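You operate a simulated robot arm through the tools that you are given. There is no shell and no other tool. Be economical: measure what you need, move in short steps, check, and stop when the job is done.

You run a simulated two-armed robot. Do the job below in one go: nothing can be reset, and whatever is moved stays where it is left.

Task
Pick up the red card labelled "T26" from the front of the fixture table with one hand, pass it to the other hand and put it in the inside of the white parts tray. Put one of the hose couplings from the top of the grey wall shelf in the small carton. Take the yellow cap that says "L52" from the top of the parts cart and leave it on the top of the tilt plate. Put two of the square legs from the bare end of the drawings table on the middle of the drawings table. Put the yellow jig pin in the blue bin on the bare end of the drawings table. Open the black can lid. Do these in any order. Set down upright: square leg.
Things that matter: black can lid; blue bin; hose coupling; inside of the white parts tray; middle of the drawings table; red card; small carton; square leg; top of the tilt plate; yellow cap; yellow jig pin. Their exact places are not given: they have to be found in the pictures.

It is judged by the outcome, as a careful person would: the job done as asked, and still so three seconds after it is handed in. It fails if anything else is knocked over, pushed out of place, dropped, spilled or broken. Lids that push on must go on centred and level and be pressed home; caps that screw on are set level and turned clockwise until they are tight.

Robot
Two 7-joint arms with two-finger parallel grippers on one trunk, on a base that drives. Base frame: it is fixed to the floor where the robot stands at the start and does not move with it; the origin is under the middle of the robot, x ahead of it, y to its left, z up; the surface under the hand at the start is at about z = 900. Readings come in mm, degrees, newtons and seconds.
The left shoulder is at the start at [50, 165, 1205], the right one opposite. With the tool pointing down near the work surface each hand reaches from about 220 to 700 mm from the robot's upright axis, wherever it stands, measured 20 degrees to its own side. Places, roughly: black can lid [7700, -6600, 200]; blue bin (20x26x11 cm) [7500, -300, 800]; hose coupling (5x4x7 cm) [1800, 2700, 1200]; inside of the white parts tray (25x13 cm) [4660, -2500, 840]; middle of the drawings table [8400, -200, 700]; red card [500, 250, 1000]; small carton [1500, -750, 1000]; square leg (5x5x9 cm) [7400, 0, 800]; top of the tilt plate [1000, 800, 1000]; yellow cap [5750, 0, 750]; yellow jig pin (3x3x7 cm) [7500, -100, 800]. Payload 3.91 kg a hand.
The TCP of each hand is the grasp point between the finger pads, 30 mm short of the fingertips. In the tool frame z runs along the fingers and y along their closing line. Largest opening 110 mm; finger width 20, thickness 10; the body of the gripper, 48 by 112 mm, starts 55 mm behind the TCP.
Orientation is that of the tool frame in the base frame, as a unit quaternion [x, y, z, w]. With the fingers straight down and closing along the base's y, the tool's x points along the base's -x, its y along +y and its z along -z.

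Tools
- The arms move only by the tool move_arm. It takes "left_motion", "right_motion" or both (then of equal length, played together; a hand with none holds still); each is a list of rows, each a list of 3 entries, a list of its own where there are three numbers: the shift along the tool's x, y, z in units of 25 mm (1.0 is 25 mm), then the turn, a rotation vector about the tool's x, y, z in units of 4 degrees (1.0 is 4 degrees), then the gripper command, from -1 (fully open) to 1 (shut), values between in proportion. In form: [[[x, y, z], [rx, ry, rz], hand], ...]. A call has 1 to 8 rows; each row shifts and turns the commanded pose from where the row before left it, along the tool's axes as they then stand. A call with a number of a shift or a turn outside -1 to 1 is refused whole. Rows are played at 5 a second. More than 50 mm and 8.6 degrees between two rows, or a gripper value outside its range, and nothing of the call is played. A pose out of reach is approached as far as the arm can. The call stops where the force on the tool passes 40 N (or 10 N more than at its start, if that is more) or the arm is blocked; 0.2 s more then pass. Each finger travels about 45 mm/s and halts on what it meets, pressing with about 28 N; the grip force reading is that of the motor and also rises with nothing between the fingers. The clock runs only during rows and for 0.2 s after the last one: add rows that do not move to give the fingers time. It gives the time, the measured TCP pose, the force on the tool (base axes), the opening and the grip force at its end, in the units of the frame above (readings bear some noise), with the torque about the TCP (base axes, N m) and any sound that the robot's microphone picked up.
- Cameras (640 x 400 px; columns grow to the right, rows downward): "scene" is now at [114.5, 24.6, 1380.8]; the picture's right is [0.27, -0.96, 0.00], its down [-0.52, -0.14, -0.84] and it looks along [0.81, 0.23, -0.54] (base axes); focal length 280 px, centre (320, 200). "left" rides on the left gripper at [72, -17, -103] in its tool frame; the picture's right is [0.23, 0.97, 0.00], its down [-0.76, 0.18, -0.62] and it looks along [-0.61, 0.14, 0.78] (tool axes); focal length 222 px, centre (320, 200). "right" rides on the right gripper at [72, 17, -103] in its tool frame; the picture's right is [-0.23, 0.97, 0.00], its down [-0.76, -0.18, -0.62] and it looks along [-0.61, -0.14, 0.78] (tool axes); focal length 222 px, centre (320, 200).
- grab_frame(camera): a new picture of that camera. It takes no simulated time.
- raise_lower(by): slides the trunk up (or, below 0, down) by that many mm; the arms and the scene camera ride with it, the base frame stays. It gives what a move gives, with no picture.
- base_move(legs): drives the robot by 1 to 6 legs, each [ahead, left, turn to the left] in mm, mm and degrees, along the robot's own axes; the way and the turn of a leg run together, so that a leg with both is an arc; at most 1500 mm and 180 degrees a leg. The arms and the cameras ride along, it lands a little off, and it stops where it bumps. It gives what a move gives.
- turn_head(pan, tilt): turns the head with the scene camera to pan (to the left, within 80 degrees either way) and tilt (down, from -29 to 69), counted from straight ahead of the robot. It gives what a move gives.
- point_at(camera, pixels): for up to 12 pixels [column, row] of the newest picture of that camera ("zoom" is the newest enlarged one), the place [x, y, z] in the base frame of the surface seen there, good to about 3 mm. It takes no simulated time.
- close_up(camera, box): a new picture of the part [left, top, right, bottom] of that camera's present view, enlarged. It takes no simulated time.
- job_done(): hands the job in; it is judged then, once.

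Work in short steps. Measure before you move; look again where a grasp or a placing could have gone wrong, and mend it. You have 138 turns and 172 pictures in all, those below and enlarged ones among them. Open the grippers and draw the arms clear of the work before you hand the job in, unless the task says otherwise; then end with one line.

The tools are called after "Emit:" by a JSON object that holds its "name" and its "arguments". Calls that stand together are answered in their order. move_arm: Moves the arms, as the interface text tells. Its arguments: {"type":"object","properties":{"left_motion":{"type":"array"},"right_motion":{"type":"array"}},"required":[]} The other tools are called the same way: raise_lower (by) slides the trunk up or down; base_move (legs) drives the base; turn_head (pan, tilt) turns the head that bears the scene camera; grab_frame (camera) takes a picture; point_at (camera, pixels) gives the place of the surface under pixels of a picture; close_up (camera, box) takes an enlarged picture of a part of a camera's view; job_done () hands the job in.

At the start:

```text
t: 0.0
left_ee_pos: [334.7, 339.2, 1153.3]
left_tool_rot: [0.0, 1.0, 0.0, 0.001]
left_ft_force: [0.1, -0.5, 0.2]
left_moment: [0.0, 0.02, -0.02]
left_opening: 109.9
left_finger_force: 0.0
right_ee_pos: [413.7, -50.9, 1174.1]
right_tool_rot: [0.0, 1.0, -0.001, 0.001]
right_ft_force: [0.3, 0.1, -0.4]
right_moment: [-0.01, 0.02, 0.01]
right_opening: 110.2
right_finger_force: 0.0
trunk travel left (down, up): [-425.0, 78.0]
robot x, y, heading: [-5.0, -1.9, 0.0]
head pan, tilt: [15.5, 32.8]
```

scene: 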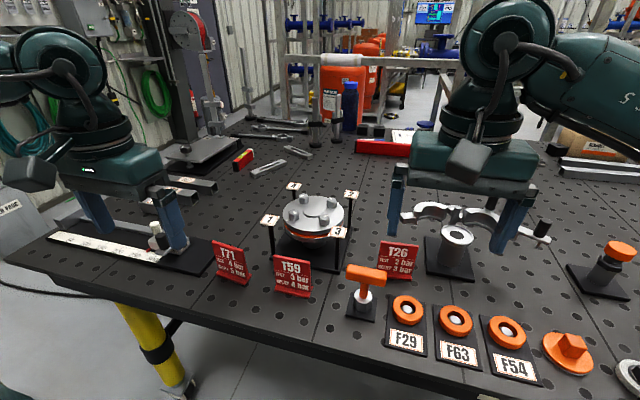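
right: 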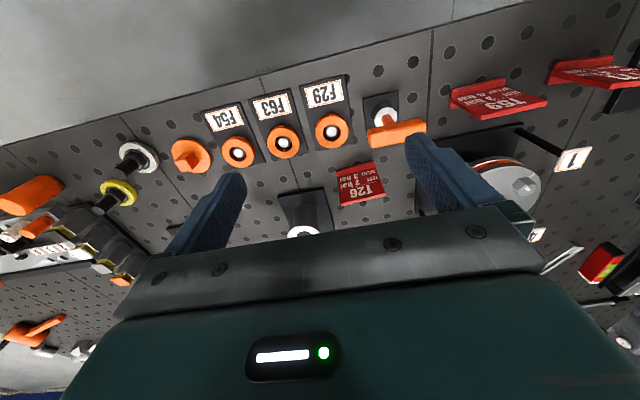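
left: 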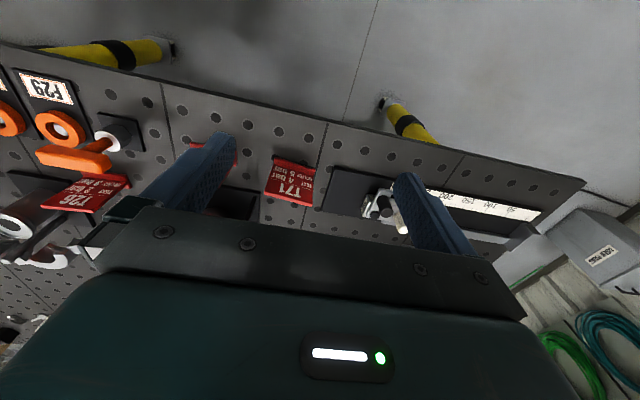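

The red card T26 is at about (397,260) in the scene picture; I measure it, its neighbours and the table.

Emit:
{"name": "point_at", "arguments": {"camera": "scene", "pixels": [[397, 245], [380, 274], [412, 278], [384, 243], [414, 246], [395, 290], [366, 275], [362, 310], [340, 233], [456, 232], [292, 275], [440, 270]]}}

Emit:
{"name": "close_up", "arguments": {"camera": "scene", "box": [330, 200, 490, 300]}}

```text
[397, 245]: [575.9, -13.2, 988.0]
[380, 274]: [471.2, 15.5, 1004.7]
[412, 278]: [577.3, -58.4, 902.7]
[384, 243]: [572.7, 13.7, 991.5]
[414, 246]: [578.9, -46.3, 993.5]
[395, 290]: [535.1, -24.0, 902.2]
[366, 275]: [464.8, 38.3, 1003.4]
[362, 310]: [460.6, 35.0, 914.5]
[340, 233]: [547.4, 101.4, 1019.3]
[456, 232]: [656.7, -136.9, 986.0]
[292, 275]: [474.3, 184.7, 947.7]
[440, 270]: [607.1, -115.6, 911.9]
```

```text
4.00 times, centred on (410, 250) of scene
```

zoom: 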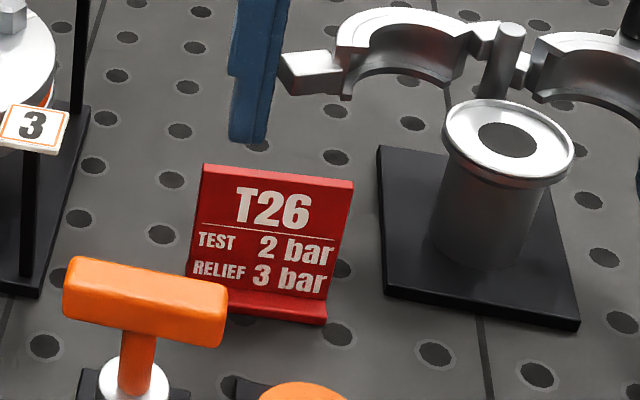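

T26 stands as an L-shaped card in the zoom; I measure its corners, thickness and foot.

Emit:
{"name": "point_at", "arguments": {"camera": "zoom", "pixels": [[208, 170], [346, 186], [195, 265], [325, 292], [235, 308], [320, 318], [275, 168], [345, 181], [240, 295], [210, 166], [320, 298], [128, 270]]}}

Emit:
{"name": "close_up", "arguments": {"camera": "right", "box": [280, 130, 440, 230]}}

```text
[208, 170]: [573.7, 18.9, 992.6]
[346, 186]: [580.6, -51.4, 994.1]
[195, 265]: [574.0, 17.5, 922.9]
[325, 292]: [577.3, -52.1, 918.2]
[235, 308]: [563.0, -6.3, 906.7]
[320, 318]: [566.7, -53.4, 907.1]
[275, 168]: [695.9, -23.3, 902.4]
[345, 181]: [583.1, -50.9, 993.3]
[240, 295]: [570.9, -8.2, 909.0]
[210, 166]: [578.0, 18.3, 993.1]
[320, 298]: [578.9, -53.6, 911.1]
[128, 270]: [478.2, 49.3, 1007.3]
```

```text
4.00 times, centred on (360, 180) of right
```

zoom: 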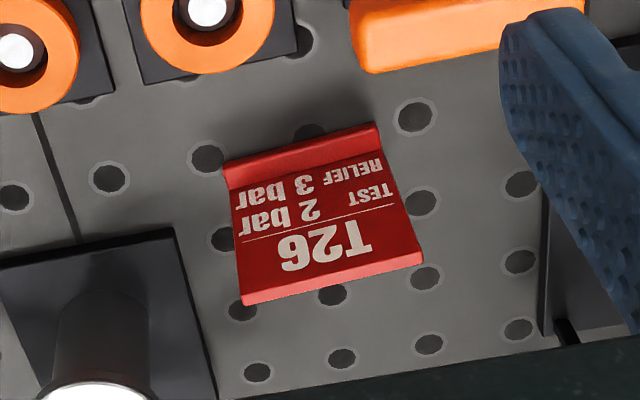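

Card: vertical plate at x≈578, y −52…+18, top z 993, turned about 5.6°. I turn both hands so they close along the card's thickness, with the cameras outward, ready for a pass.

Emit:
{"name": "move_arm", "arguments": {"right_motion": [[[0, 0, 0], [0, 0, -1], -1], [[0, 0, 0], [0, 0, -1], -1], [[0, 0, 0], [0, 0, -1], -1], [[0, 0, 0], [0, 0, -1], -1], [[0, 0, 0], [0, 0, -1], -1], [[0, 0, 0], [0, 0, -1], -1], [[0, 0, 0], [0, 0, -1], -1], [[0, 0, 0], [0, 0, -1], -1]], "left_motion": [[[0, 0, 0], [0, 0, 1], -1], [[0, 0, 0], [0, 0, 1], -1], [[0, 0, 0], [0, 0, 1], -1], [[0, 0, 0], [0, 0, 1], -1], [[0, 0, 0], [0, 0, 1], -1], [[0, 0, 0], [0, 0, 1], -1], [[0, 0, 0], [0, 0, 1], -1], [[0, 0, 0], [0, 0, 1], -1]]}}

Emit:
{"name": "move_arm", "arguments": {"right_motion": [[[0, 0, 0], [0, 0, -1], -1], [[0, 0, 0], [0, 0, -1], -1], [[0, 0, 0], [0, 0, -1], -1], [[0, 0, 0], [0, 0, -1], -1], [[0, 0, 0], [0, 0, -1], -1], [[0, 0, 0], [0, 0, -1], -1], [[0, 0, 0], [0, 0, -1], -1], [[0, 0, 0], [0, 0, -1], -1]], "left_motion": [[[0, 0, 0], [0, 0, 1], -1], [[0, 0, 0], [0, 0, 1], -1], [[0, 0, 0], [0, 0, 1], -1], [[0, 0, 0], [0, 0, 1], -1], [[0, 0, 0], [0, 0, 1], -1], [[0, 0, 0], [0, 0, 1], -1], [[0, 0, 0], [0, 0, 1], -1], [[0, 0, 0], [0, 0, 1], -1]]}}

Emit:
{"name": "move_arm", "arguments": {"right_motion": [[[0, 0, 0], [0, 0, -1], -1], [[0, 0, 0], [0, 0, -1], -1], [[0, 0, 0], [0, 0, -1], -1], [[0, 0, 0], [0, 0, -1], -1], [[0, 0, 0], [0, 0, -1], -1], [[0, 0, 0], [0, 0, -1], -1], [[0, 0, 0], [0, 0, -1], -1], [[0, 0, 0], [0, 0, -1], -1]], "left_motion": [[[0, 0, 0], [0, 0, 1], -1], [[0, 0, 0], [0, 0, 1], -1], [[0, 0, 0], [0, 0, 1], -1], [[0, 0, 0], [0, 0, 1], -1], [[0, 0, 0], [0, 0, 1], -1], [[0, 0, 0], [0, 0, 0.1], -1], [[0, 0, 0], [0, 0, 0], -1], [[0, 0, 0], [0, 0, 0], -1]]}}

```text
t: 1.8
left_ee_pos: [335.6, 339.4, 1153.7]
left_tool_rot: [0.276, 0.961, -0.001, 0.0]
left_ft_force: [-0.3, -0.3, 0.6]
left_moment: [0.01, -0.01, -0.02]
left_opening: 109.9
left_finger_force: 0.0
right_ee_pos: [412.4, -50.2, 1173.5]
right_tool_rot: [-0.277, 0.961, 0.0, 0.001]
right_ft_force: [0.3, -0.2, -0.2]
right_moment: [0.0, 0.0, 0.0]
right_opening: 110.3
right_finger_force: 0.0
trunk travel left (down, up): [-425.0, 78.0]
robot x, y, heading: [-3.5, -0.3, -0.0]
head pan, tilt: [15.5, 32.8]
```

```text
t: 3.6
left_ee_pos: [300.1, 248.0, 1163.3]
left_tool_rot: [0.506, 0.863, 0.003, -0.005]
left_ft_force: [-0.1, -0.4, -0.5]
left_moment: [0.01, -0.02, -0.01]
left_opening: 110.0
left_finger_force: 0.0
left hand out of reach, approached as far as the arm can: row 1, 2, 3, 4, 5, 6, 7, 8
right_ee_pos: [413.5, -50.8, 1172.7]
right_tool_rot: [-0.531, 0.847, 0.0, 0.0]
right_ft_force: [0.9, -0.4, -0.7]
right_moment: [0.0, -0.01, 0.01]
right_opening: 110.1
right_finger_force: 0.0
trunk travel left (down, up): [-425.0, 78.0]
robot x, y, heading: [-0.7, -0.6, 0.1]
head pan, tilt: [15.5, 32.8]
```

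```text
t: 5.4
left_ee_pos: [248.9, 183.0, 1176.4]
left_tool_rot: [0.65, 0.76, 0.001, -0.004]
left_ft_force: [-0.4, 0.4, -0.7]
left_moment: [-0.02, 0.0, 0.0]
left_opening: 110.1
left_finger_force: 0.0
left hand out of reach, approached as far as the arm can: row 1, 2, 3, 4, 5
right_ee_pos: [309.1, -24.7, 1166.9]
right_tool_rot: [0.743, -0.669, 0.001, 0.0]
right_ft_force: [-0.3, -0.7, 0.8]
right_moment: [0.01, 0.04, 0.0]
right_opening: 109.9
right_finger_force: 0.1
right hand out of reach, approached as far as the arm can: row 3, 4, 5, 6, 7, 8
trunk travel left (down, up): [-425.0, 78.0]
robot x, y, heading: [5.0, -1.4, 0.2]
head pan, tilt: [15.5, 32.8]
```

The wrists reach a limit out there but got to the wanted turn nearer the body. I move the right hand ahead toward the card with a tilt and see whether it holds.

Emit:
{"name": "move_arm", "arguments": {"right_motion": [[[0, -1, 0], [0, -1, 0], -1], [[0, -1, 0], [0, -1, 0], -1], [[0, -1, 0], [0, -1, 0], -1], [[0, -1, 0], [0, -1, 0], -1], [[0, -1, 0], [0, -1, 0], -1], [[0, -1, 0], [0, -1, 0], -1]]}}

```text
t: 6.8
left_ee_pos: [248.7, 183.7, 1175.0]
left_tool_rot: [0.65, 0.76, 0.002, -0.005]
left_ft_force: [-0.2, -0.6, 0.2]
left_moment: [0.02, 0.03, 0.01]
left_opening: 109.7
left_finger_force: 0.0
right_ee_pos: [302.0, -45.9, 1214.3]
right_tool_rot: [0.726, -0.656, -0.155, -0.141]
right_ft_force: [-0.6, 0.1, 0.1]
right_moment: [0.02, 0.0, 0.01]
right_opening: 110.0
right_finger_force: 0.1
right hand out of reach, approached as far as the arm can: row 1, 2, 3, 4, 5, 6
trunk travel left (down, up): [-425.0, 78.0]
robot x, y, heading: [0.9, 1.2, -0.0]
head pan, tilt: [15.5, 32.8]
```

Likely the height limits it. I go ahead and down together.

Emit:
{"name": "move_arm", "arguments": {"right_motion": [[[0.4, -1, 0.9], [0, 0, 0], -1], [[0.4, -1, 0.9], [0, 0, 0], -1], [[0.4, -1, 0.9], [0, 0, 0], -1], [[0.4, -1, 0.9], [0, 0, 0], -1], [[0, -1, 0], [0, 0, 0], -1], [[0, -1, 0], [0, 0, 0], -1]]}}

```text
t: 8.2
left_ee_pos: [249.4, 182.7, 1176.0]
left_tool_rot: [0.651, 0.759, 0.001, -0.005]
left_ft_force: [-0.4, 0.5, 0.0]
left_moment: [0.03, -0.02, -0.01]
left_opening: 110.2
left_finger_force: 0.2
right_ee_pos: [301.5, -26.9, 1195.7]
right_tool_rot: [0.726, -0.656, -0.155, -0.139]
right_ft_force: [0.5, 0.0, 0.0]
right_moment: [-0.01, -0.01, 0.04]
right_opening: 109.9
right_finger_force: 0.1
right hand out of reach, approached as far as the arm can: row 1, 2, 3, 4, 5, 6
trunk travel left (down, up): [-425.0, 78.0]
robot x, y, heading: [-1.1, -3.2, -0.2]
head pan, tilt: [15.5, 32.8]
```

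The sideways yaw is blocked by the wrist, so I change plan: right hand takes the card by its two side edges from above, and left will take it pointing forward from the robot side. I unwind both turns.

Emit:
{"name": "move_arm", "arguments": {"right_motion": [[[0, 0, 0], [0, 1, 0], -1], [[0, 0, 0], [0, 1, 0], -1], [[0, 0, 0], [0, 1, 0], -1], [[0, 0, 0], [0, 1, 0], -1], [[0, 0, 0], [0, 1, 0], -1], [[0, 0, 0], [0, 1, 0], -1], [[0, 0, 0], [0, 0, 1], -1], [[0, 0, 0], [0, 0, 1], -1]], "left_motion": [[[0, 0, 0], [0, 0, -1], -1], [[0, 0, 0], [0, 0, -1], -1], [[0, 0, 0], [0, 0, -1], -1], [[0, 0, 0], [0, 0, -1], -1], [[0, 0, 0], [0, 0, -1], -1], [[0, 0, 0], [0, 0, -1], -1], [[0, 0, 0], [0, 0, -1], -1], [[0, 0, 0], [0, 0, -1], -1]]}}

Emit:
{"name": "move_arm", "arguments": {"right_motion": [[[0, 0, 0], [0, 0, 1], -1], [[0, 0, 0], [0, 0, 1], -1], [[0, 0, 0], [0, 0, 1], -1], [[0, 0, 0], [0, 0, 1], -1], [[0, 0, 0], [0, 0, 1], -1], [[0, 0, 0], [0, 0, 1], -1], [[0, 0, 0], [0, 0, 1], -1], [[0, 0, 0], [0, 0, 1], -1]], "left_motion": [[[0, 0, 0], [0, 0, -1], -1], [[0, 0, 0], [0, 0, -1], -1], [[0, 0, 0], [0, 0, -1], -1], [[0, 0, 0], [0, 0, -1], -1], [[0, 0, 0], [0, 0, -1], -1], [[0, 0, 0], [0, 0, -1], -1], [[0, 0, 0], [0, 0, -1], -1], [[0, 0, 0], [0, 0, -1], -1]]}}

Emit:
{"name": "move_arm", "arguments": {"right_motion": [[[0, 0, 0], [0, 0, 1], -1], [[0, 0, 0], [0, 0, 1], -1], [[0, 0, 0], [0, 0, 1], -1], [[0, 0, 0], [0, 0, 1], -1], [[0, 0, 0], [0, 0, 1], -1], [[0, 0, 0], [0, 0, 1], -1], [[0, 0, 0], [0, 0, 1], -1], [[0, 0, 0], [0, 0, 1], -1]], "left_motion": [[[0, 0, 0], [0, 0, -1], -1], [[0, 0, 0], [0, 0, -1], -1], [[0, 0, 0], [0, 0, -1], -1], [[0, 0, 0], [0, 0, -1], -1], [[0, 0, 0], [0, 0, 0], -1], [[0, 0, 0], [0, 0, 0], -1], [[0, 0, 0], [0, 0, 0], -1], [[0, 0, 0], [0, 0, 0], -1]]}}

```text
t: 10.0
left_ee_pos: [248.8, 183.5, 1174.8]
left_tool_rot: [0.415, 0.91, 0.002, -0.004]
left_ft_force: [-0.2, -0.3, 0.0]
left_moment: [-0.01, -0.03, -0.02]
left_opening: 110.1
left_finger_force: 0.2
right_ee_pos: [303.4, -28.3, 1195.4]
right_tool_rot: [-0.694, 0.72, 0.0, 0.0]
right_ft_force: [-0.4, 0.2, 0.5]
right_moment: [0.02, -0.02, 0.04]
right_opening: 109.9
right_finger_force: 0.1
trunk travel left (down, up): [-425.0, 78.0]
robot x, y, heading: [-3.5, 1.8, 0.1]
head pan, tilt: [15.5, 32.8]
```

```text
t: 11.8
left_ee_pos: [250.6, 183.4, 1175.9]
left_tool_rot: [0.149, 0.989, 0.003, -0.003]
left_ft_force: [-0.3, -0.8, 0.5]
left_moment: [0.04, 0.03, 0.01]
left_opening: 109.8
left_finger_force: 0.0
right_ee_pos: [303.7, -27.8, 1196.1]
right_tool_rot: [-0.469, 0.883, 0.0, 0.0]
right_ft_force: [0.2, -0.4, -0.9]
right_moment: [-0.01, 0.02, 0.0]
right_opening: 110.2
right_finger_force: 0.1
trunk travel left (down, up): [-425.0, 78.0]
robot x, y, heading: [1.7, -6.3, 0.0]
head pan, tilt: [15.5, 32.8]
```

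```text
t: 13.6
left_ee_pos: [249.9, 183.1, 1174.9]
left_tool_rot: [0.011, 1.0, 0.004, -0.003]
left_ft_force: [-0.1, -0.3, -0.7]
left_moment: [0.01, 0.01, 0.0]
left_opening: 109.9
left_finger_force: 0.0
right_ee_pos: [302.9, -28.5, 1194.8]
right_tool_rot: [-0.207, 0.978, 0.0, 0.001]
right_ft_force: [0.2, 0.0, -0.4]
right_moment: [0.0, 0.01, 0.03]
right_opening: 110.1
right_finger_force: 0.1
trunk travel left (down, up): [-425.0, 78.0]
robot x, y, heading: [3.0, 1.1, 0.1]
head pan, tilt: [15.5, 32.8]
```

Both unwound. I finish the right yaw (4.6 rows), then go ahead over the card at about z 1060, opening about 90.

Emit:
{"name": "move_arm", "arguments": {"right_motion": [[[0, 0, 0.7], [0, 0, 1], -0.6], [[0, 0, 0.7], [0, 0, 1], -0.6], [[0, 0, 0.7], [0, 0, 1], -0.6], [[0, 0, 0.7], [0, 0, 1], -0.6], [[0, 0, 0.7], [0, 0, 0.6], -0.6], [[-1, -0.06, 0.6], [0, 0, 0], -0.6], [[-1, -0.06, 0.6], [0, 0, 0], -0.6], [[-1, -0.06, 0.7], [0, 0, 0], -0.6]]}}

Emit:
{"name": "move_arm", "arguments": {"right_motion": [[[-1, -0.06, 0], [0, 0, 0], -0.6], [[-1, -0.06, 0], [0, 0, 0], -0.6], [[-1, -0.06, 0], [0, 0, 0], -0.6], [[-1, -0.06, 0], [0, 0, 0], -0.6], [[-1, -0.06, 0], [0, 0, 0], -0.6], [[-1, -0.06, 0], [0, 0, 0], -0.6], [[-1, -0.06, 0], [0, 0, 0], -0.6], [[-1, -0.06, 0], [0, 0, 0], -0.6]]}}

Emit:
{"name": "grab_frame", "arguments": {"camera": "scene"}}

Emit:
{"name": "grab_frame", "arguments": {"camera": "right"}}

```text
t: 15.4
left_ee_pos: [249.4, 183.9, 1176.4]
left_tool_rot: [0.01, 1.0, 0.003, -0.003]
left_ft_force: [0.5, 0.5, 0.5]
left_moment: [0.0, 0.02, 0.01]
left_opening: 109.8
left_finger_force: 0.0
right_ee_pos: [378.7, -23.9, 1060.6]
right_tool_rot: [-0.049, 0.999, 0.001, 0.0]
right_ft_force: [0.6, 0.3, -0.4]
right_moment: [0.0, -0.02, 0.04]
right_opening: 87.8
right_finger_force: 0.1
trunk travel left (down, up): [-425.0, 78.0]
robot x, y, heading: [-4.3, -3.5, 0.0]
head pan, tilt: [15.5, 32.8]
```

```text
t: 17.2
left_ee_pos: [248.0, 183.7, 1175.9]
left_tool_rot: [0.011, 1.0, 0.003, -0.003]
left_ft_force: [0.7, 0.6, -0.2]
left_moment: [0.02, -0.04, 0.04]
left_opening: 109.7
left_finger_force: 0.1
right_ee_pos: [579.1, -16.6, 1061.1]
right_tool_rot: [-0.049, 0.999, 0.001, 0.0]
right_ft_force: [0.4, -0.3, -0.7]
right_moment: [0.04, 0.0, -0.04]
right_opening: 88.0
right_finger_force: 0.1
trunk travel left (down, up): [-425.0, 78.0]
robot x, y, heading: [2.3, 2.8, -0.0]
head pan, tilt: [15.5, 32.8]
```

```text
166 pictures are left
```

scene: 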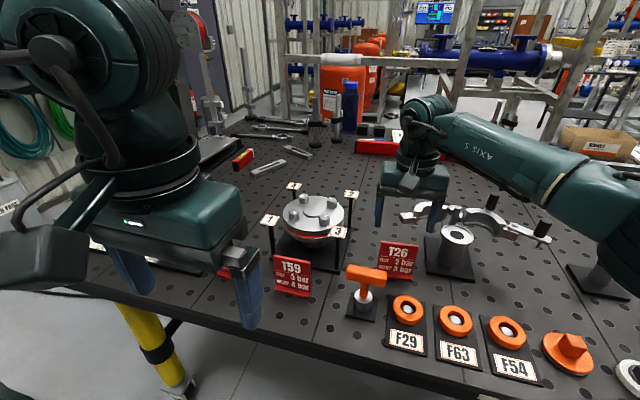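

```text
165 pictures are left
```

right: 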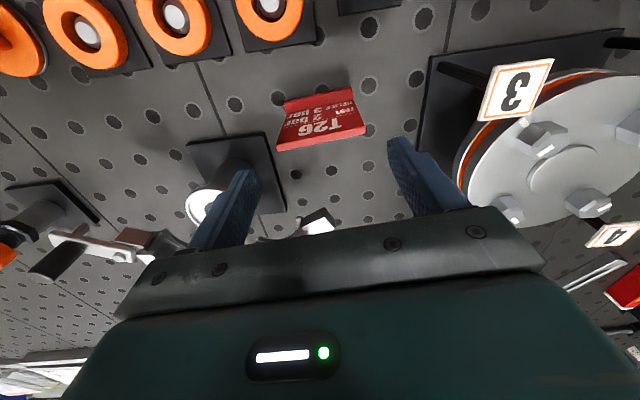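

Hand is over the card (card at (320,115) in the right view); I check the card's top edge and the spool and tag clearances from this camera.

Emit:
{"name": "point_at", "arguments": {"camera": "right", "pixels": [[278, 149], [365, 133], [322, 142], [287, 100], [351, 90], [255, 165], [500, 110]]}}

```text
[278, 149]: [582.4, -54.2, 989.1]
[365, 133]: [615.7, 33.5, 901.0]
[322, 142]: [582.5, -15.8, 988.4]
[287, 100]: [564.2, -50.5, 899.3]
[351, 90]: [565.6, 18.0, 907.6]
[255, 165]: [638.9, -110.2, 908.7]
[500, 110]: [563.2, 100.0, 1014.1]
```

Centred (card y −53…+18, x≈579). I descend 86 mm and close on the side edges.

Emit:
{"name": "move_arm", "arguments": {"right_motion": [[[0, 0, 1], [0, 0, 0], -0.6], [[0, 0, 1], [0, 0, 0], -0.6], [[0, 0, 1], [0, 0, 0], -0.6], [[0, 0, 0.45], [0, 0, 0], -0.6], [[0, 0, 0], [0, 0, 0], 0.2], [[0, 0, 0], [0, 0, 0], 0.6], [[0, 0, 0], [0, 0, 0], 1], [[0, 0, 0], [0, 0, 0], 1]]}}

Emit:
{"name": "move_arm", "arguments": {"right_motion": [[[0, 0, -1], [0, 0, 0], 1], [[0, 0, -1], [0, 0, 0], 1], [[0, 0, -1], [0, 0, 0], 1], [[0, 0, -1], [0, 0, 0], 1], [[0, 0, -1], [0, 0, 0], 1]]}}

Emit:
{"name": "grab_frame", "arguments": {"camera": "scene"}}

```text
t: 19.0
left_ee_pos: [248.9, 184.6, 1175.5]
left_tool_rot: [0.01, 1.0, 0.003, -0.003]
left_ft_force: [-0.9, 0.1, 0.7]
left_moment: [0.02, -0.04, 0.03]
left_opening: 109.9
left_finger_force: 0.0
right_ee_pos: [577.3, -17.1, 974.9]
right_tool_rot: [-0.05, 0.999, 0.0, 0.0]
right_ft_force: [-0.5, -0.2, 0.8]
right_moment: [0.05, 0.0, 0.0]
right_opening: 75.4
right_finger_force: 27.8
trunk travel left (down, up): [-425.0, 78.0]
robot x, y, heading: [-1.0, 3.5, -0.2]
head pan, tilt: [15.5, 32.8]
```

```text
t: 20.2
left_ee_pos: [249.3, 184.3, 1175.8]
left_tool_rot: [0.01, 1.0, 0.003, -0.003]
left_ft_force: [-0.4, -0.6, -0.4]
left_moment: [0.03, 0.0, 0.0]
left_opening: 110.0
left_finger_force: 0.0
right_ee_pos: [578.0, -18.3, 1099.0]
right_tool_rot: [-0.05, 0.999, 0.0, 0.0]
right_ft_force: [0.3, -0.3, -0.7]
right_moment: [0.02, -0.01, -0.02]
right_opening: 75.1
right_finger_force: 27.8
trunk travel left (down, up): [-425.0, 78.0]
robot x, y, heading: [2.1, -3.0, -0.1]
head pan, tilt: [15.5, 32.8]
```

```text
164 pictures are left
```

scene: 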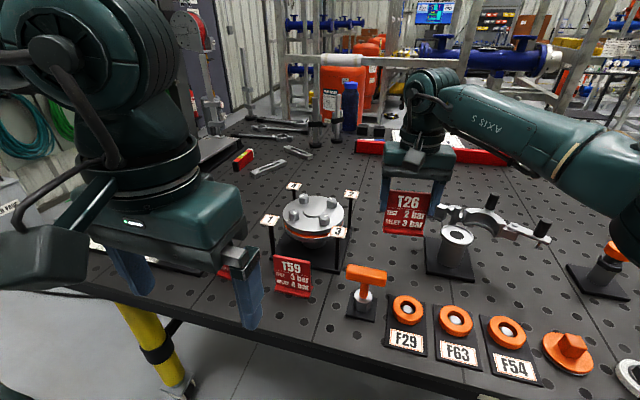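

Card T26 is held, opening 75. I draw it back and up, while the left hand begins pitching forward.

Emit:
{"name": "move_arm", "arguments": {"right_motion": [[[1, 0.2, -0.8], [0, 0, 0], 1], [[1, 0.2, -0.8], [0, 0, 0], 1], [[1, 0.2, -0.8], [0, 0, 0], 1], [[1, 0.2, -0.6], [0, 0, 0], 1], [[0, 0, 0], [0, 0, 0], 1], [[0, 0, 0], [0, 0, 0], 1], [[0, 0, 0], [0, 0, 0], 1], [[0, 0, 0], [0, 0, 0], 1]], "left_motion": [[[-0.75, 0, 0.03], [0, -1, 0], -1], [[-0.75, 0, 0.08], [0, -1, 0], -1], [[-0.74, 0, 0.13], [0, -1, 0], -1], [[-0.73, 0, 0.18], [0, -1, 0], -1], [[-0.71, 0, 0.23], [0, -1, 0], -1], [[-0.7, 0, 0.28], [0, -1, 0], -1], [[-0.67, 0, 0.33], [0, -1, 0], -1], [[-0.65, 0, 0.37], [0, -1, 0], -1]]}}

Emit:
{"name": "move_arm", "arguments": {"left_motion": [[[0, 0, 0], [0, -1, 0], -1], [[0, 0, 0], [0, -1, 0], -1], [[0, 0, 0], [0, -1, 0], -1], [[0, 0, 0], [0, -1, 0], -1], [[0, 0, 0], [0, -1, 0], -1], [[0, 0, 0], [0, -1, 0], -1], [[0, 0, 0], [0, -1, 0], -1], [[0, 0, 0], [0, -1, 0], -1]]}}

```text
t: 22.0
left_ee_pos: [399.3, 179.6, 1169.7]
left_tool_rot: [0.011, 0.962, 0.0, 0.273]
left_ft_force: [-0.2, 0.7, 1.0]
left_moment: [-0.02, -0.02, -0.03]
left_opening: 109.9
left_finger_force: 0.1
right_ee_pos: [477.0, -6.0, 1173.7]
right_tool_rot: [-0.048, 0.999, -0.001, 0.0]
right_ft_force: [0.2, 0.2, -0.2]
right_moment: [-0.03, -0.01, -0.01]
right_opening: 75.2
right_finger_force: 28.4
trunk travel left (down, up): [-425.0, 78.0]
robot x, y, heading: [2.3, -2.0, 0.1]
head pan, tilt: [15.5, 32.8]
```

```text
t: 23.8
left_ee_pos: [433.2, 172.2, 1181.6]
left_tool_rot: [0.01, 0.85, -0.002, 0.526]
left_ft_force: [0.5, -0.2, 0.6]
left_moment: [0.04, 0.03, -0.06]
left_opening: 109.9
left_finger_force: 0.1
left hand out of reach, approached as far as the arm can: row 5, 6, 7, 8
right_ee_pos: [477.6, -5.2, 1174.3]
right_tool_rot: [-0.049, 0.999, 0.0, 0.0]
right_ft_force: [0.2, 0.4, -0.4]
right_moment: [0.03, 0.02, 0.01]
right_opening: 75.4
right_finger_force: 28.0
trunk travel left (down, up): [-425.0, 78.0]
robot x, y, heading: [-2.9, -1.3, 0.2]
head pan, tilt: [15.5, 32.8]
```

Left now points about 63° forward, which is enough. I push the card ahead 60 mm for clearance and bring the left hand down and across in front of its lower half.

Emit:
{"name": "move_arm", "arguments": {"right_motion": [[[-0.8, 0, 0], [0, 0, 0], 1], [[-0.8, 0, 0], [0, 0, 0], 1], [[-0.8, 0, 0], [0, 0, 0], 1], [[0, 0, 0], [0, 0, 0], 1], [[0, 0, 0], [0, 0, 0], 1], [[0, 0, 0], [0, 0, 0], 1], [[0, 0, 0], [0, 0, 0], 1], [[0, 0, 0], [0, 0, 0], 1]], "left_motion": [[[0.25, -0.88, 0.125], [0, 0, 0], -1], [[0.25, -0.88, 0.125], [0, 0, 0], -1], [[0.25, -0.88, 0.125], [0, 0, 0], -1], [[0.25, -0.88, 0.125], [0, 0, 0], -1], [[0.25, -0.88, 0.125], [0, 0, 0], -1], [[0.25, -0.88, 0.125], [0, 0, 0], -1], [[0.25, -0.88, 0.125], [0, 0, 0], -1], [[0.25, -0.88, 0.125], [0, 0, 0], -1]]}}

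Emit:
{"name": "grab_frame", "arguments": {"camera": "left"}}

Emit:
{"name": "grab_frame", "arguments": {"camera": "scene"}}

```text
t: 25.6
left_ee_pos: [433.2, 89.3, 1153.1]
left_tool_rot: [0.012, 0.85, -0.005, 0.526]
left_ft_force: [-0.6, 0.1, 0.4]
left_moment: [-0.03, -0.01, -0.01]
left_opening: 110.1
left_finger_force: 0.1
left hand out of reach, approached as far as the arm can: row 4, 5, 6, 7, 8
right_ee_pos: [538.0, -3.0, 1173.5]
right_tool_rot: [-0.049, 0.999, -0.001, 0.001]
right_ft_force: [0.3, 0.3, -1.5]
right_moment: [0.0, -0.03, 0.01]
right_opening: 75.4
right_finger_force: 28.0
trunk travel left (down, up): [-425.0, 78.0]
robot x, y, heading: [-2.7, -1.0, -0.2]
head pan, tilt: [15.5, 32.8]
```

```text
163 pictures are left
```

left: 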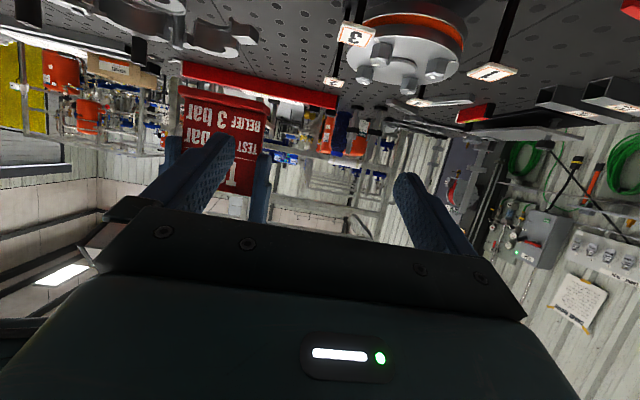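

```text
162 pictures are left
```

scene: 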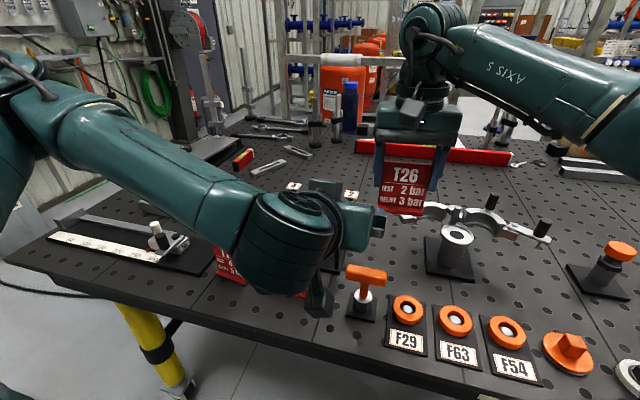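

Left cannot cross further than y≈90, so I bring the card over to it with the right hand.

Emit:
{"name": "move_arm", "arguments": {"right_motion": [[[0, 0.93, 0], [0, 0, 0], 1], [[0, 0.93, 0], [0, 0, 0], 1], [[0, 0.93, 0], [0, 0, 0], 1], [[0, 0.93, 0], [0, 0, 0], 1]]}}

```text
t: 26.6
left_ee_pos: [432.5, 91.1, 1154.5]
left_tool_rot: [0.011, 0.85, -0.004, 0.527]
left_ft_force: [0.4, 0.5, 0.1]
left_moment: [0.02, -0.01, -0.02]
left_opening: 109.9
left_finger_force: 0.2
right_ee_pos: [526.7, 92.9, 1173.3]
right_tool_rot: [-0.048, 0.999, 0.0, 0.0]
right_ft_force: [0.4, 0.3, -1.1]
right_moment: [-0.03, -0.02, -0.03]
right_opening: 75.2
right_finger_force: 28.2
trunk travel left (down, up): [-425.0, 78.0]
robot x, y, heading: [-1.9, -0.2, -0.2]
head pan, tilt: [15.5, 32.8]
```

Card centre is now about (527, 93), bottom z≈1098. I turn the left hand 5.6° to match, lower it 28 mm and push forward 83 mm around the lower half.

Emit:
{"name": "move_arm", "arguments": {"left_motion": [[[0.5, 0, 0.25], [-0.63, 0, -0.31], -1], [[0.5, 0, 0.25], [-0.63, 0, -0.31], -1], [[-0.37, -0.06, 0.74], [0, 0, 0], -1], [[-0.37, -0.06, 0.74], [0, 0, 0], -1]]}}

Emit:
{"name": "grab_frame", "arguments": {"camera": "left"}}

Emit:
{"name": "grab_frame", "arguments": {"camera": "scene"}}

```text
t: 27.6
left_ee_pos: [477.6, 114.0, 1132.7]
left_tool_rot: [-0.031, 0.849, 0.024, 0.527]
left_ft_force: [0.1, -0.2, -0.3]
left_moment: [-0.02, 0.01, 0.02]
left_opening: 109.9
left_finger_force: 0.1
left hand out of reach, approached as far as the arm can: row 1, 2
right_ee_pos: [527.8, 91.3, 1173.4]
right_tool_rot: [-0.048, 0.999, 0.0, 0.001]
right_ft_force: [-0.5, 0.2, -0.1]
right_moment: [-0.02, 0.04, 0.02]
right_opening: 75.2
right_finger_force: 28.0
trunk travel left (down, up): [-425.0, 78.0]
robot x, y, heading: [1.7, 2.8, 0.3]
head pan, tilt: [15.5, 32.8]
```

```text
161 pictures are left
```

left: 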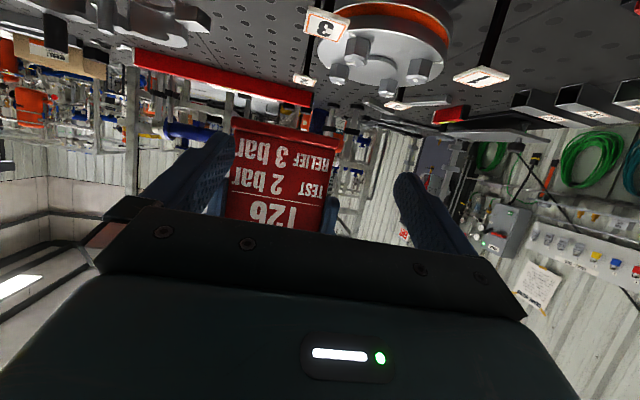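

```text
160 pictures are left
```

scene: 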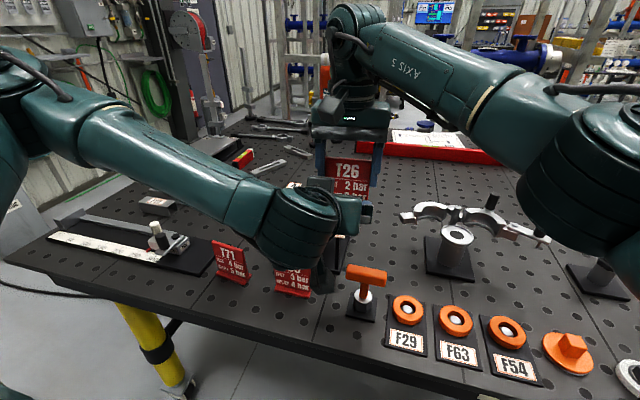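

The card sits too close to the image-left finger (edge 232 vs finger 215), so I shift it +21 mm with the right hand, then look.

Emit:
{"name": "move_arm", "arguments": {"right_motion": [[[0, 0.42, 0], [0, 0, 0], 1], [[0, 0.43, 0], [0, 0, 0], 1]]}}

Emit:
{"name": "grab_frame", "arguments": {"camera": "left"}}

Emit:
{"name": "point_at", "arguments": {"camera": "left", "pixels": [[240, 140], [335, 150], [280, 165], [290, 130], [225, 140], [400, 180]]}}

```text
t: 28.2
left_ee_pos: [476.8, 114.0, 1132.2]
left_tool_rot: [-0.031, 0.849, 0.023, 0.527]
left_ft_force: [0.0, 0.8, 0.4]
left_moment: [-0.02, 0.01, -0.01]
left_opening: 110.0
left_finger_force: 0.1
right_ee_pos: [525.6, 112.9, 1174.0]
right_tool_rot: [-0.048, 0.999, 0.0, 0.001]
right_ft_force: [-0.2, -0.5, -1.0]
right_moment: [0.0, -0.02, -0.02]
right_opening: 75.4
right_finger_force: 28.7
trunk travel left (down, up): [-425.0, 78.0]
robot x, y, heading: [2.3, 4.4, -0.1]
head pan, tilt: [15.5, 32.8]
```

```text
159 pictures are left
```

left: 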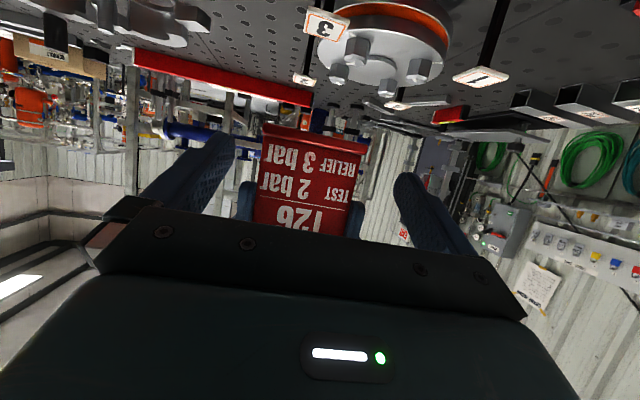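

```text
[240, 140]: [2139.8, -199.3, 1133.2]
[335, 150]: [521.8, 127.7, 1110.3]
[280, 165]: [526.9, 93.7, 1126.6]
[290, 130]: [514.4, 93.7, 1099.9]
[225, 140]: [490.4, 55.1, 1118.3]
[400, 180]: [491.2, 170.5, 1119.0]
```

Card now centred between the left fingers (y 75–147 vs 55/170). I advance 38 mm and close the left hand.

Emit:
{"name": "move_arm", "arguments": {"left_motion": [[[-0.22, -0.06, 0.74], [0, 0, 0], -1], [[-0.21, -0.06, 0.74], [0, 0, 0], -1], [[0, 0, 0], [0, 0, 0], -0.3], [[0, 0, 0], [0, 0, 0], 0.3], [[0, 0, 0], [0, 0, 0], 1], [[0, 0, 0], [0, 0, 0], 1], [[0, 0, 0], [0, 0, 0], 1]]}}

Emit:
{"name": "grab_frame", "arguments": {"camera": "left"}}

```text
t: 29.8
left_ee_pos: [513.4, 114.3, 1126.0]
left_tool_rot: [-0.028, 0.849, 0.02, 0.527]
left_ft_force: [4.7, -18.5, -4.1]
left_moment: [0.1, 0.12, -0.2]
left_opening: 75.3
left_finger_force: 27.9
left hand out of reach, approached as far as the arm can: row 2
right_ee_pos: [524.2, 115.0, 1175.0]
right_tool_rot: [-0.051, 0.999, 0.001, 0.0]
right_ft_force: [-4.6, 19.6, 3.3]
right_moment: [0.8, 0.21, -0.03]
right_opening: 75.3
right_finger_force: 27.9
trunk travel left (down, up): [-425.0, 78.0]
robot x, y, heading: [0.3, 0.2, 0.1]
head pan, tilt: [15.5, 32.8]
```

```text
158 pictures are left
```

left: 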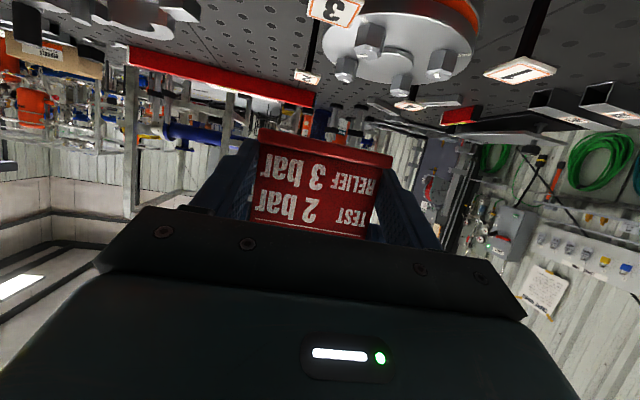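

Both hands hold the card (both openings 75.3). I open the right hand and lift it straight off.

Emit:
{"name": "move_arm", "arguments": {"right_motion": [[[0, 0, 0], [0, 0, 0], -0.6], [[0, 0, 0], [0, 0, 0], -0.8], [[0, 0, 0], [0, 0, 0], -0.8], [[0, 0, -1], [0, 0, 0], -0.8], [[0, 0, -1], [0, 0, 0], -0.8], [[0, 0, -0.8], [0, 0, 0], -0.8]]}}

Emit:
{"name": "grab_frame", "arguments": {"camera": "left"}}

```text
t: 31.2
left_ee_pos: [514.1, 116.5, 1125.3]
left_tool_rot: [-0.032, 0.849, 0.024, 0.527]
left_ft_force: [-0.2, -0.7, -0.8]
left_moment: [-0.04, 0.02, 0.03]
left_opening: 75.7
left_finger_force: 28.4
right_ee_pos: [519.4, 94.1, 1231.0]
right_tool_rot: [-0.048, 0.999, 0.0, -0.001]
right_ft_force: [0.1, 0.2, 0.5]
right_moment: [0.04, 0.0, 0.0]
right_opening: 98.6
right_finger_force: 0.0
right hand out of reach, approached as far as the arm can: row 4, 5, 6
trunk travel left (down, up): [-425.0, 78.0]
robot x, y, heading: [0.9, 2.2, 0.3]
head pan, tilt: [15.5, 32.8]
```

```text
157 pictures are left
```

left: 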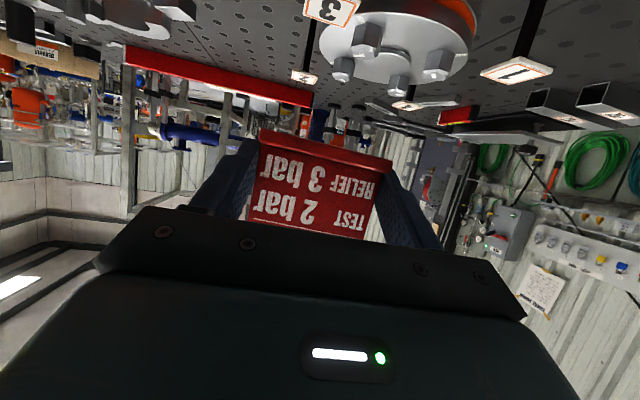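

Left holds the card alone. I move the right hand away to its own side, then draw the left back.

Emit:
{"name": "move_arm", "arguments": {"right_motion": [[[0, -1, -0.1], [0, 0, 0], -0.8], [[0, -1, 0], [0, 0, 0], -0.8], [[0, -1, 0], [0, 0, 0], -0.8], [[0, -1, 0], [0, 0, 0], -0.8], [[0, -1, 0], [0, 0, 0], -0.8], [[0, -1, 0], [0, 0, 0], -0.8], [[0.8, -1, 0], [0, 0, 0], -0.8], [[0.8, -1, 0], [0, 0, 0], -0.8]]}}

Emit:
{"name": "move_arm", "arguments": {"right_motion": [[[1, -1, 0], [0, 0, 0], -0.8], [[1, -1, 0], [0, 0, 0], -0.8], [[1, 0, 0], [0, 0, 0], -0.8], [[1, 0, 0], [0, 0, 0], -0.8], [[1, 0, 0], [0, 0, 0], -0.8], [[0, 0, 0], [0, 0, 0], -0.8]], "left_motion": [[[0.2, 0.6, -0.9], [0, 0, 0], 1], [[0.2, 0.6, -0.9], [0, 0, 0], 1], [[0.2, 0.6, -0.9], [0, 0, 0], 1], [[0, 0.6, -0.3], [0, 0, 0], 1], [[-0.6, 0.6, -0.3], [0, 0, 0], 1], [[-0.6, 0.6, -0.3], [0, 0, 0], 1]]}}

Emit:
{"name": "turn_head", "arguments": {"pan": -60, "tilt": 20}}

Emit:
{"name": "grab_frame", "arguments": {"camera": "scene"}}

Emit:
{"name": "grab_frame", "arguments": {"camera": "left"}}

```text
t: 33.0
left_ee_pos: [514.2, 114.3, 1125.4]
left_tool_rot: [-0.03, 0.849, 0.023, 0.527]
left_ft_force: [0.3, -0.1, -0.3]
left_moment: [-0.02, 0.01, 0.01]
left_opening: 76.0
left_finger_force: 28.2
right_ee_pos: [499.0, -110.2, 1233.8]
right_tool_rot: [-0.049, 0.999, -0.001, 0.0]
right_ft_force: [0.2, 0.3, 0.4]
right_moment: [0.0, 0.03, 0.02]
right_opening: 99.2
right_finger_force: 0.0
trunk travel left (down, up): [-425.0, 78.0]
robot x, y, heading: [0.1, 0.8, 0.1]
head pan, tilt: [15.5, 32.8]
```

```text
t: 34.4
left_ee_pos: [434.3, 199.1, 1179.8]
left_tool_rot: [-0.031, 0.849, 0.024, 0.526]
left_ft_force: [-0.7, 0.7, -0.3]
left_moment: [-0.01, 0.03, 0.02]
left_opening: 75.7
left_finger_force: 28.5
right_ee_pos: [378.1, -172.3, 1233.7]
right_tool_rot: [-0.049, 0.999, 0.0, 0.0]
right_ft_force: [-0.5, 0.5, -0.4]
right_moment: [0.01, -0.01, 0.02]
right_opening: 98.9
right_finger_force: 0.0
trunk travel left (down, up): [-425.0, 78.0]
robot x, y, heading: [-0.6, 3.4, 0.1]
head pan, tilt: [15.5, 32.8]
```

```text
t: 35.9
left_ee_pos: [436.2, 198.4, 1180.4]
left_tool_rot: [-0.031, 0.849, 0.024, 0.526]
left_ft_force: [-0.1, 0.3, -0.4]
left_moment: [-0.02, 0.0, 0.0]
left_opening: 75.4
left_finger_force: 28.3
right_ee_pos: [378.3, -171.9, 1233.3]
right_tool_rot: [-0.049, 0.999, -0.001, 0.0]
right_ft_force: [0.1, -0.2, 0.4]
right_moment: [-0.02, 0.01, -0.01]
right_opening: 98.7
right_finger_force: 0.1
trunk travel left (down, up): [-425.0, 78.0]
robot x, y, heading: [0.8, 0.1, 0.1]
head pan, tilt: [-60.0, 20.0]
```

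```text
156 pictures are left
```

scene: 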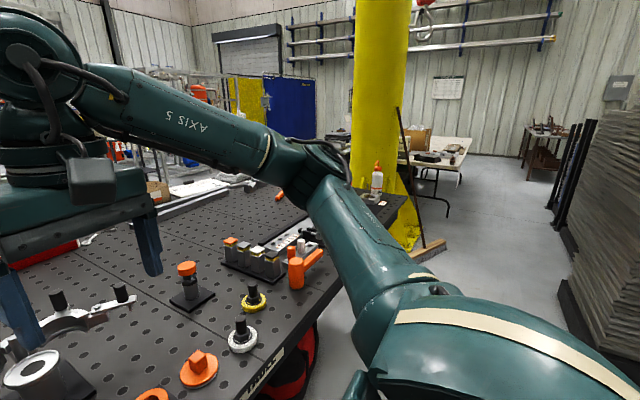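

```text
155 pictures are left
```

left: 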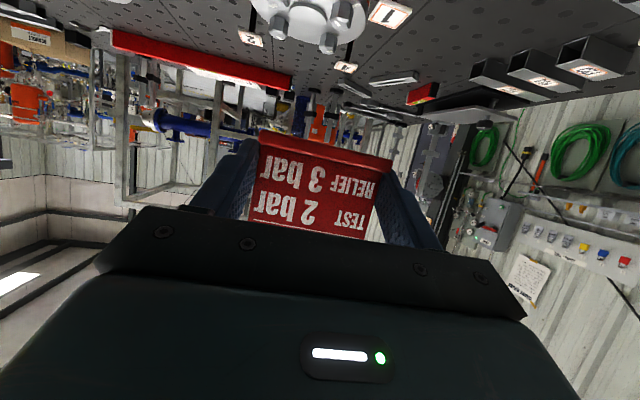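

I measure the column, the table edges and floor points to plan the drive round.

Emit:
{"name": "point_at", "arguments": {"camera": "scene", "pixels": [[385, 150], [420, 250], [470, 180], [500, 230], [430, 165], [400, 205], [340, 285], [540, 130], [565, 200], [440, 195], [230, 90], [290, 100]]}}

Emit:
{"name": "turn_head", "arguments": {"pan": -15, "tilt": 5}}

Emit:
{"name": "grab_frame", "arguments": {"camera": "scene"}}

```text
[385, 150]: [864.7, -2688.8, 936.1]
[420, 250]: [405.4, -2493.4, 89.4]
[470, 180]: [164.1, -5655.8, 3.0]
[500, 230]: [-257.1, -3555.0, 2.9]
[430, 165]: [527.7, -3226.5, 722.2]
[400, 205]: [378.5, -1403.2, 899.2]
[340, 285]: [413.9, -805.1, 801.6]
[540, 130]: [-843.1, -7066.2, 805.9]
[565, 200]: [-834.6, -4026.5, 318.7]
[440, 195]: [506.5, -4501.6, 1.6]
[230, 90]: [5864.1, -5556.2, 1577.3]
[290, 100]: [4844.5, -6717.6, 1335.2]
```

```text
t: 37.0
left_ee_pos: [434.8, 199.5, 1180.7]
left_tool_rot: [-0.03, 0.849, 0.022, 0.526]
left_ft_force: [-0.4, -0.4, -0.3]
left_moment: [0.03, 0.02, 0.02]
left_opening: 75.3
left_finger_force: 27.9
right_ee_pos: [378.5, -170.5, 1233.7]
right_tool_rot: [-0.048, 0.999, 0.0, -0.001]
right_ft_force: [-0.1, -0.5, -0.2]
right_moment: [0.05, 0.01, -0.01]
right_opening: 99.0
right_finger_force: 0.1
trunk travel left (down, up): [-425.0, 78.0]
robot x, y, heading: [0.0, -1.3, -0.2]
head pan, tilt: [-15.0, 5.0]
```

```text
154 pictures are left
```

scene: 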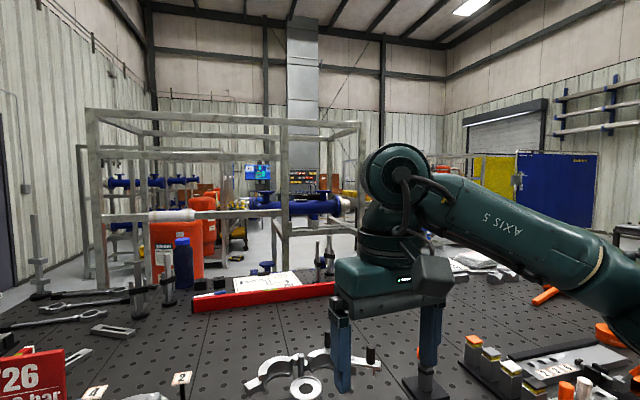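

The table runs to y≈−1430, with the yellow column at y≈−2600 beyond. I back off and strafe right to the gap between, then look ahead.

Emit:
{"name": "base_move", "arguments": {"legs": [[-280, 0, 0], [0, -1500, 0], [0, -450, 0]]}}

Emit:
{"name": "turn_head", "arguments": {"pan": 0, "tilt": 20}}

Emit:
{"name": "grab_frame", "arguments": {"camera": "scene"}}

```text
t: 56.0
left_ee_pos: [155.0, -1749.2, 1180.5]
left_tool_rot: [-0.033, 0.85, 0.025, 0.526]
left_ft_force: [0.2, 0.7, -0.4]
left_moment: [0.0, 0.04, -0.01]
left_opening: 75.2
left_finger_force: 28.3
right_ee_pos: [101.2, -2119.7, 1234.5]
right_tool_rot: [-0.052, 0.999, 0.0, 0.0]
right_ft_force: [0.2, 0.7, -0.4]
right_moment: [-0.01, -0.01, 0.0]
right_opening: 98.9
right_finger_force: 0.0
trunk travel left (down, up): [-425.0, 78.0]
robot x, y, heading: [-277.1, -1950.6, 0.1]
head pan, tilt: [-15.0, 5.0]
```

```text
t: 56.7
left_ee_pos: [154.7, -1751.1, 1180.7]
left_tool_rot: [-0.034, 0.849, 0.025, 0.527]
left_ft_force: [0.4, 0.8, -0.5]
left_moment: [-0.01, 0.0, 0.0]
left_opening: 75.2
left_finger_force: 27.9
right_ee_pos: [100.0, -2120.3, 1232.8]
right_tool_rot: [-0.05, 0.999, 0.0, 0.0]
right_ft_force: [0.1, -0.6, -0.3]
right_moment: [0.0, 0.0, 0.01]
right_opening: 98.8
right_finger_force: 0.0
trunk travel left (down, up): [-425.0, 78.0]
robot x, y, heading: [-279.5, -1953.0, 0.2]
head pan, tilt: [0.0, 20.0]
```

```text
153 pictures are left
```

scene: 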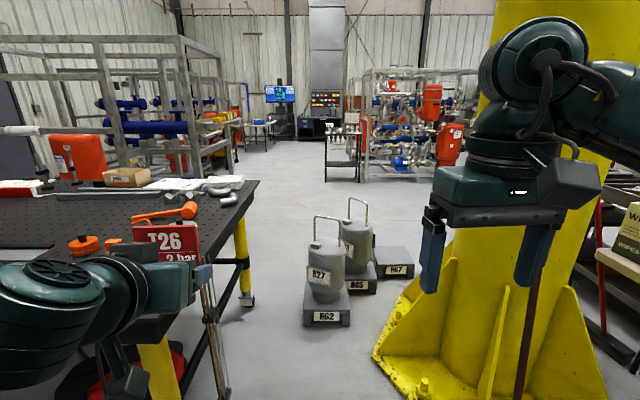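

Cylinders on plates (R62/R65/R67) stand in the gap; I measure them and the passage.

Emit:
{"name": "point_at", "arguments": {"camera": "scene", "pixels": [[305, 322], [350, 322], [345, 275], [378, 290], [412, 275], [372, 352], [245, 300], [255, 182], [300, 180], [340, 165], [420, 180], [272, 250]]}}

```text
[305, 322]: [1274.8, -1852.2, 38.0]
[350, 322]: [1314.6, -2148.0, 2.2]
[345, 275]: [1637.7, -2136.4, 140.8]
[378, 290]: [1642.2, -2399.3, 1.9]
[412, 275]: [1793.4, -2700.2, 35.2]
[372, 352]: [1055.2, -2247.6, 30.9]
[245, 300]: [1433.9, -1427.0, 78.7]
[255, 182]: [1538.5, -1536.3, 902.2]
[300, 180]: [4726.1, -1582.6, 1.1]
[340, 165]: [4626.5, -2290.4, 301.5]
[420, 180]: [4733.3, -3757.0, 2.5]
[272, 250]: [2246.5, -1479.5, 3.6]
```

The gap beside the cylinders is too narrow; I look right and left for other ways.

Emit:
{"name": "turn_head", "arguments": {"pan": -50, "tilt": 15}}

Emit:
{"name": "grab_frame", "arguments": {"camera": "scene"}}

Emit:
{"name": "point_at", "arguments": {"camera": "scene", "pixels": [[300, 300], [250, 250], [350, 200], [400, 180], [330, 180], [450, 220], [280, 200], [380, 150], [500, 200], [300, 170], [240, 220], [430, 160]]}}

```text
t: 57.9
left_ee_pos: [155.5, -1749.7, 1181.8]
left_tool_rot: [-0.033, 0.849, 0.024, 0.527]
left_ft_force: [0.2, 0.3, 0.6]
left_moment: [0.0, 0.02, 0.0]
left_opening: 75.3
left_finger_force: 28.0
right_ee_pos: [100.0, -2120.1, 1232.7]
right_tool_rot: [-0.051, 0.999, 0.0, -0.001]
right_ft_force: [-0.3, 0.4, 0.8]
right_moment: [-0.02, 0.01, 0.03]
right_opening: 98.7
right_finger_force: 0.0
trunk travel left (down, up): [-425.0, 78.0]
robot x, y, heading: [-276.1, -1952.8, -0.0]
head pan, tilt: [-50.0, 15.0]
```

```text
152 pictures are left
```

scene: 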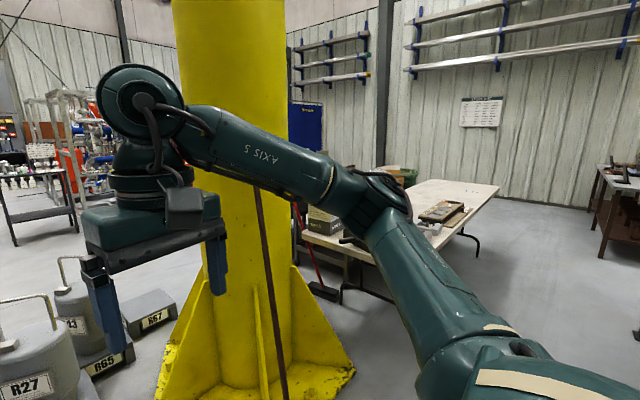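

```text
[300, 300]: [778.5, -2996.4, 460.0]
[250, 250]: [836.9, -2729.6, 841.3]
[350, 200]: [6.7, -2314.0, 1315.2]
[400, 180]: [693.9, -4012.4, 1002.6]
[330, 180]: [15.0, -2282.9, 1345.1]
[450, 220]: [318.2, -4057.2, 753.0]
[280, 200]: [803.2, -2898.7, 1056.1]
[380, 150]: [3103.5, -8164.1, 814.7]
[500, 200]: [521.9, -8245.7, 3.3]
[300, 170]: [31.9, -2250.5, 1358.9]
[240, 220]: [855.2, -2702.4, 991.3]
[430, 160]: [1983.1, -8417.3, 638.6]
```

I measure the white folding table's corners and floor on its right.

Emit:
{"name": "point_at", "arguments": {"camera": "scene", "pixels": [[305, 236], [499, 188], [408, 190], [432, 181], [350, 375], [338, 300], [472, 250], [378, 275], [345, 285], [300, 320], [600, 250], [580, 205]]}}

Emit:
{"name": "turn_head", "arguments": {"pan": 60, "tilt": 15}}

Emit:
{"name": "grab_frame", "arguments": {"camera": "scene"}}

Emit:
{"name": "point_at", "arguments": {"camera": "scene", "pixels": [[320, 200], [200, 200], [100, 200], [400, 200], [300, 250], [200, 250], [320, 230], [250, 180], [150, 180], [350, 180], [60, 200], [450, 180]]}}

```text
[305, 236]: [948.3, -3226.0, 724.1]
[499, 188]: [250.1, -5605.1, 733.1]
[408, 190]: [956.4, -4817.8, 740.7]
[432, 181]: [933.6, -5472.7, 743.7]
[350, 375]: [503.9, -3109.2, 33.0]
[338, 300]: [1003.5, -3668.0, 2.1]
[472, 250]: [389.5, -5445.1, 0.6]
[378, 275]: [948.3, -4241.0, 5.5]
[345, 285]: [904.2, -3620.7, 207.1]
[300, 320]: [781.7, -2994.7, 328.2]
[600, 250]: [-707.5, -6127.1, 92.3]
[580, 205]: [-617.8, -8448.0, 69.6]
```

```text
t: 59.8
left_ee_pos: [155.0, -1749.2, 1180.1]
left_tool_rot: [-0.032, 0.849, 0.024, 0.527]
left_ft_force: [-0.4, -0.8, -0.6]
left_moment: [-0.02, 0.03, 0.01]
left_opening: 74.9
left_finger_force: 28.2
right_ee_pos: [101.0, -2119.9, 1233.0]
right_tool_rot: [-0.05, 0.999, 0.0, -0.001]
right_ft_force: [0.5, 0.2, 0.0]
right_moment: [0.02, 0.03, -0.01]
right_opening: 98.9
right_finger_force: 0.0
trunk travel left (down, up): [-425.0, 78.0]
robot x, y, heading: [-277.1, -1949.5, 0.4]
head pan, tilt: [60.0, 15.0]
```

```text
151 pictures are left
```

scene: 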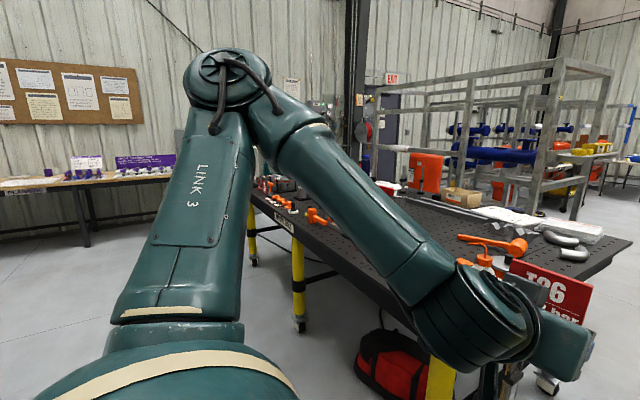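

```text
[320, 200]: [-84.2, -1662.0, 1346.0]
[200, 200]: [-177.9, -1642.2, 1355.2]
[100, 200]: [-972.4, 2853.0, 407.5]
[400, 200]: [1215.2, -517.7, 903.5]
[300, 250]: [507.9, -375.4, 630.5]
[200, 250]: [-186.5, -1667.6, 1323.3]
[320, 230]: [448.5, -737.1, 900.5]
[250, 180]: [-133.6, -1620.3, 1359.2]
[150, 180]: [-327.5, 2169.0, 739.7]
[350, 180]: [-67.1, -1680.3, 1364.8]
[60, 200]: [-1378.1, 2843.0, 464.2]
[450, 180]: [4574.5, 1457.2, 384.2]
```

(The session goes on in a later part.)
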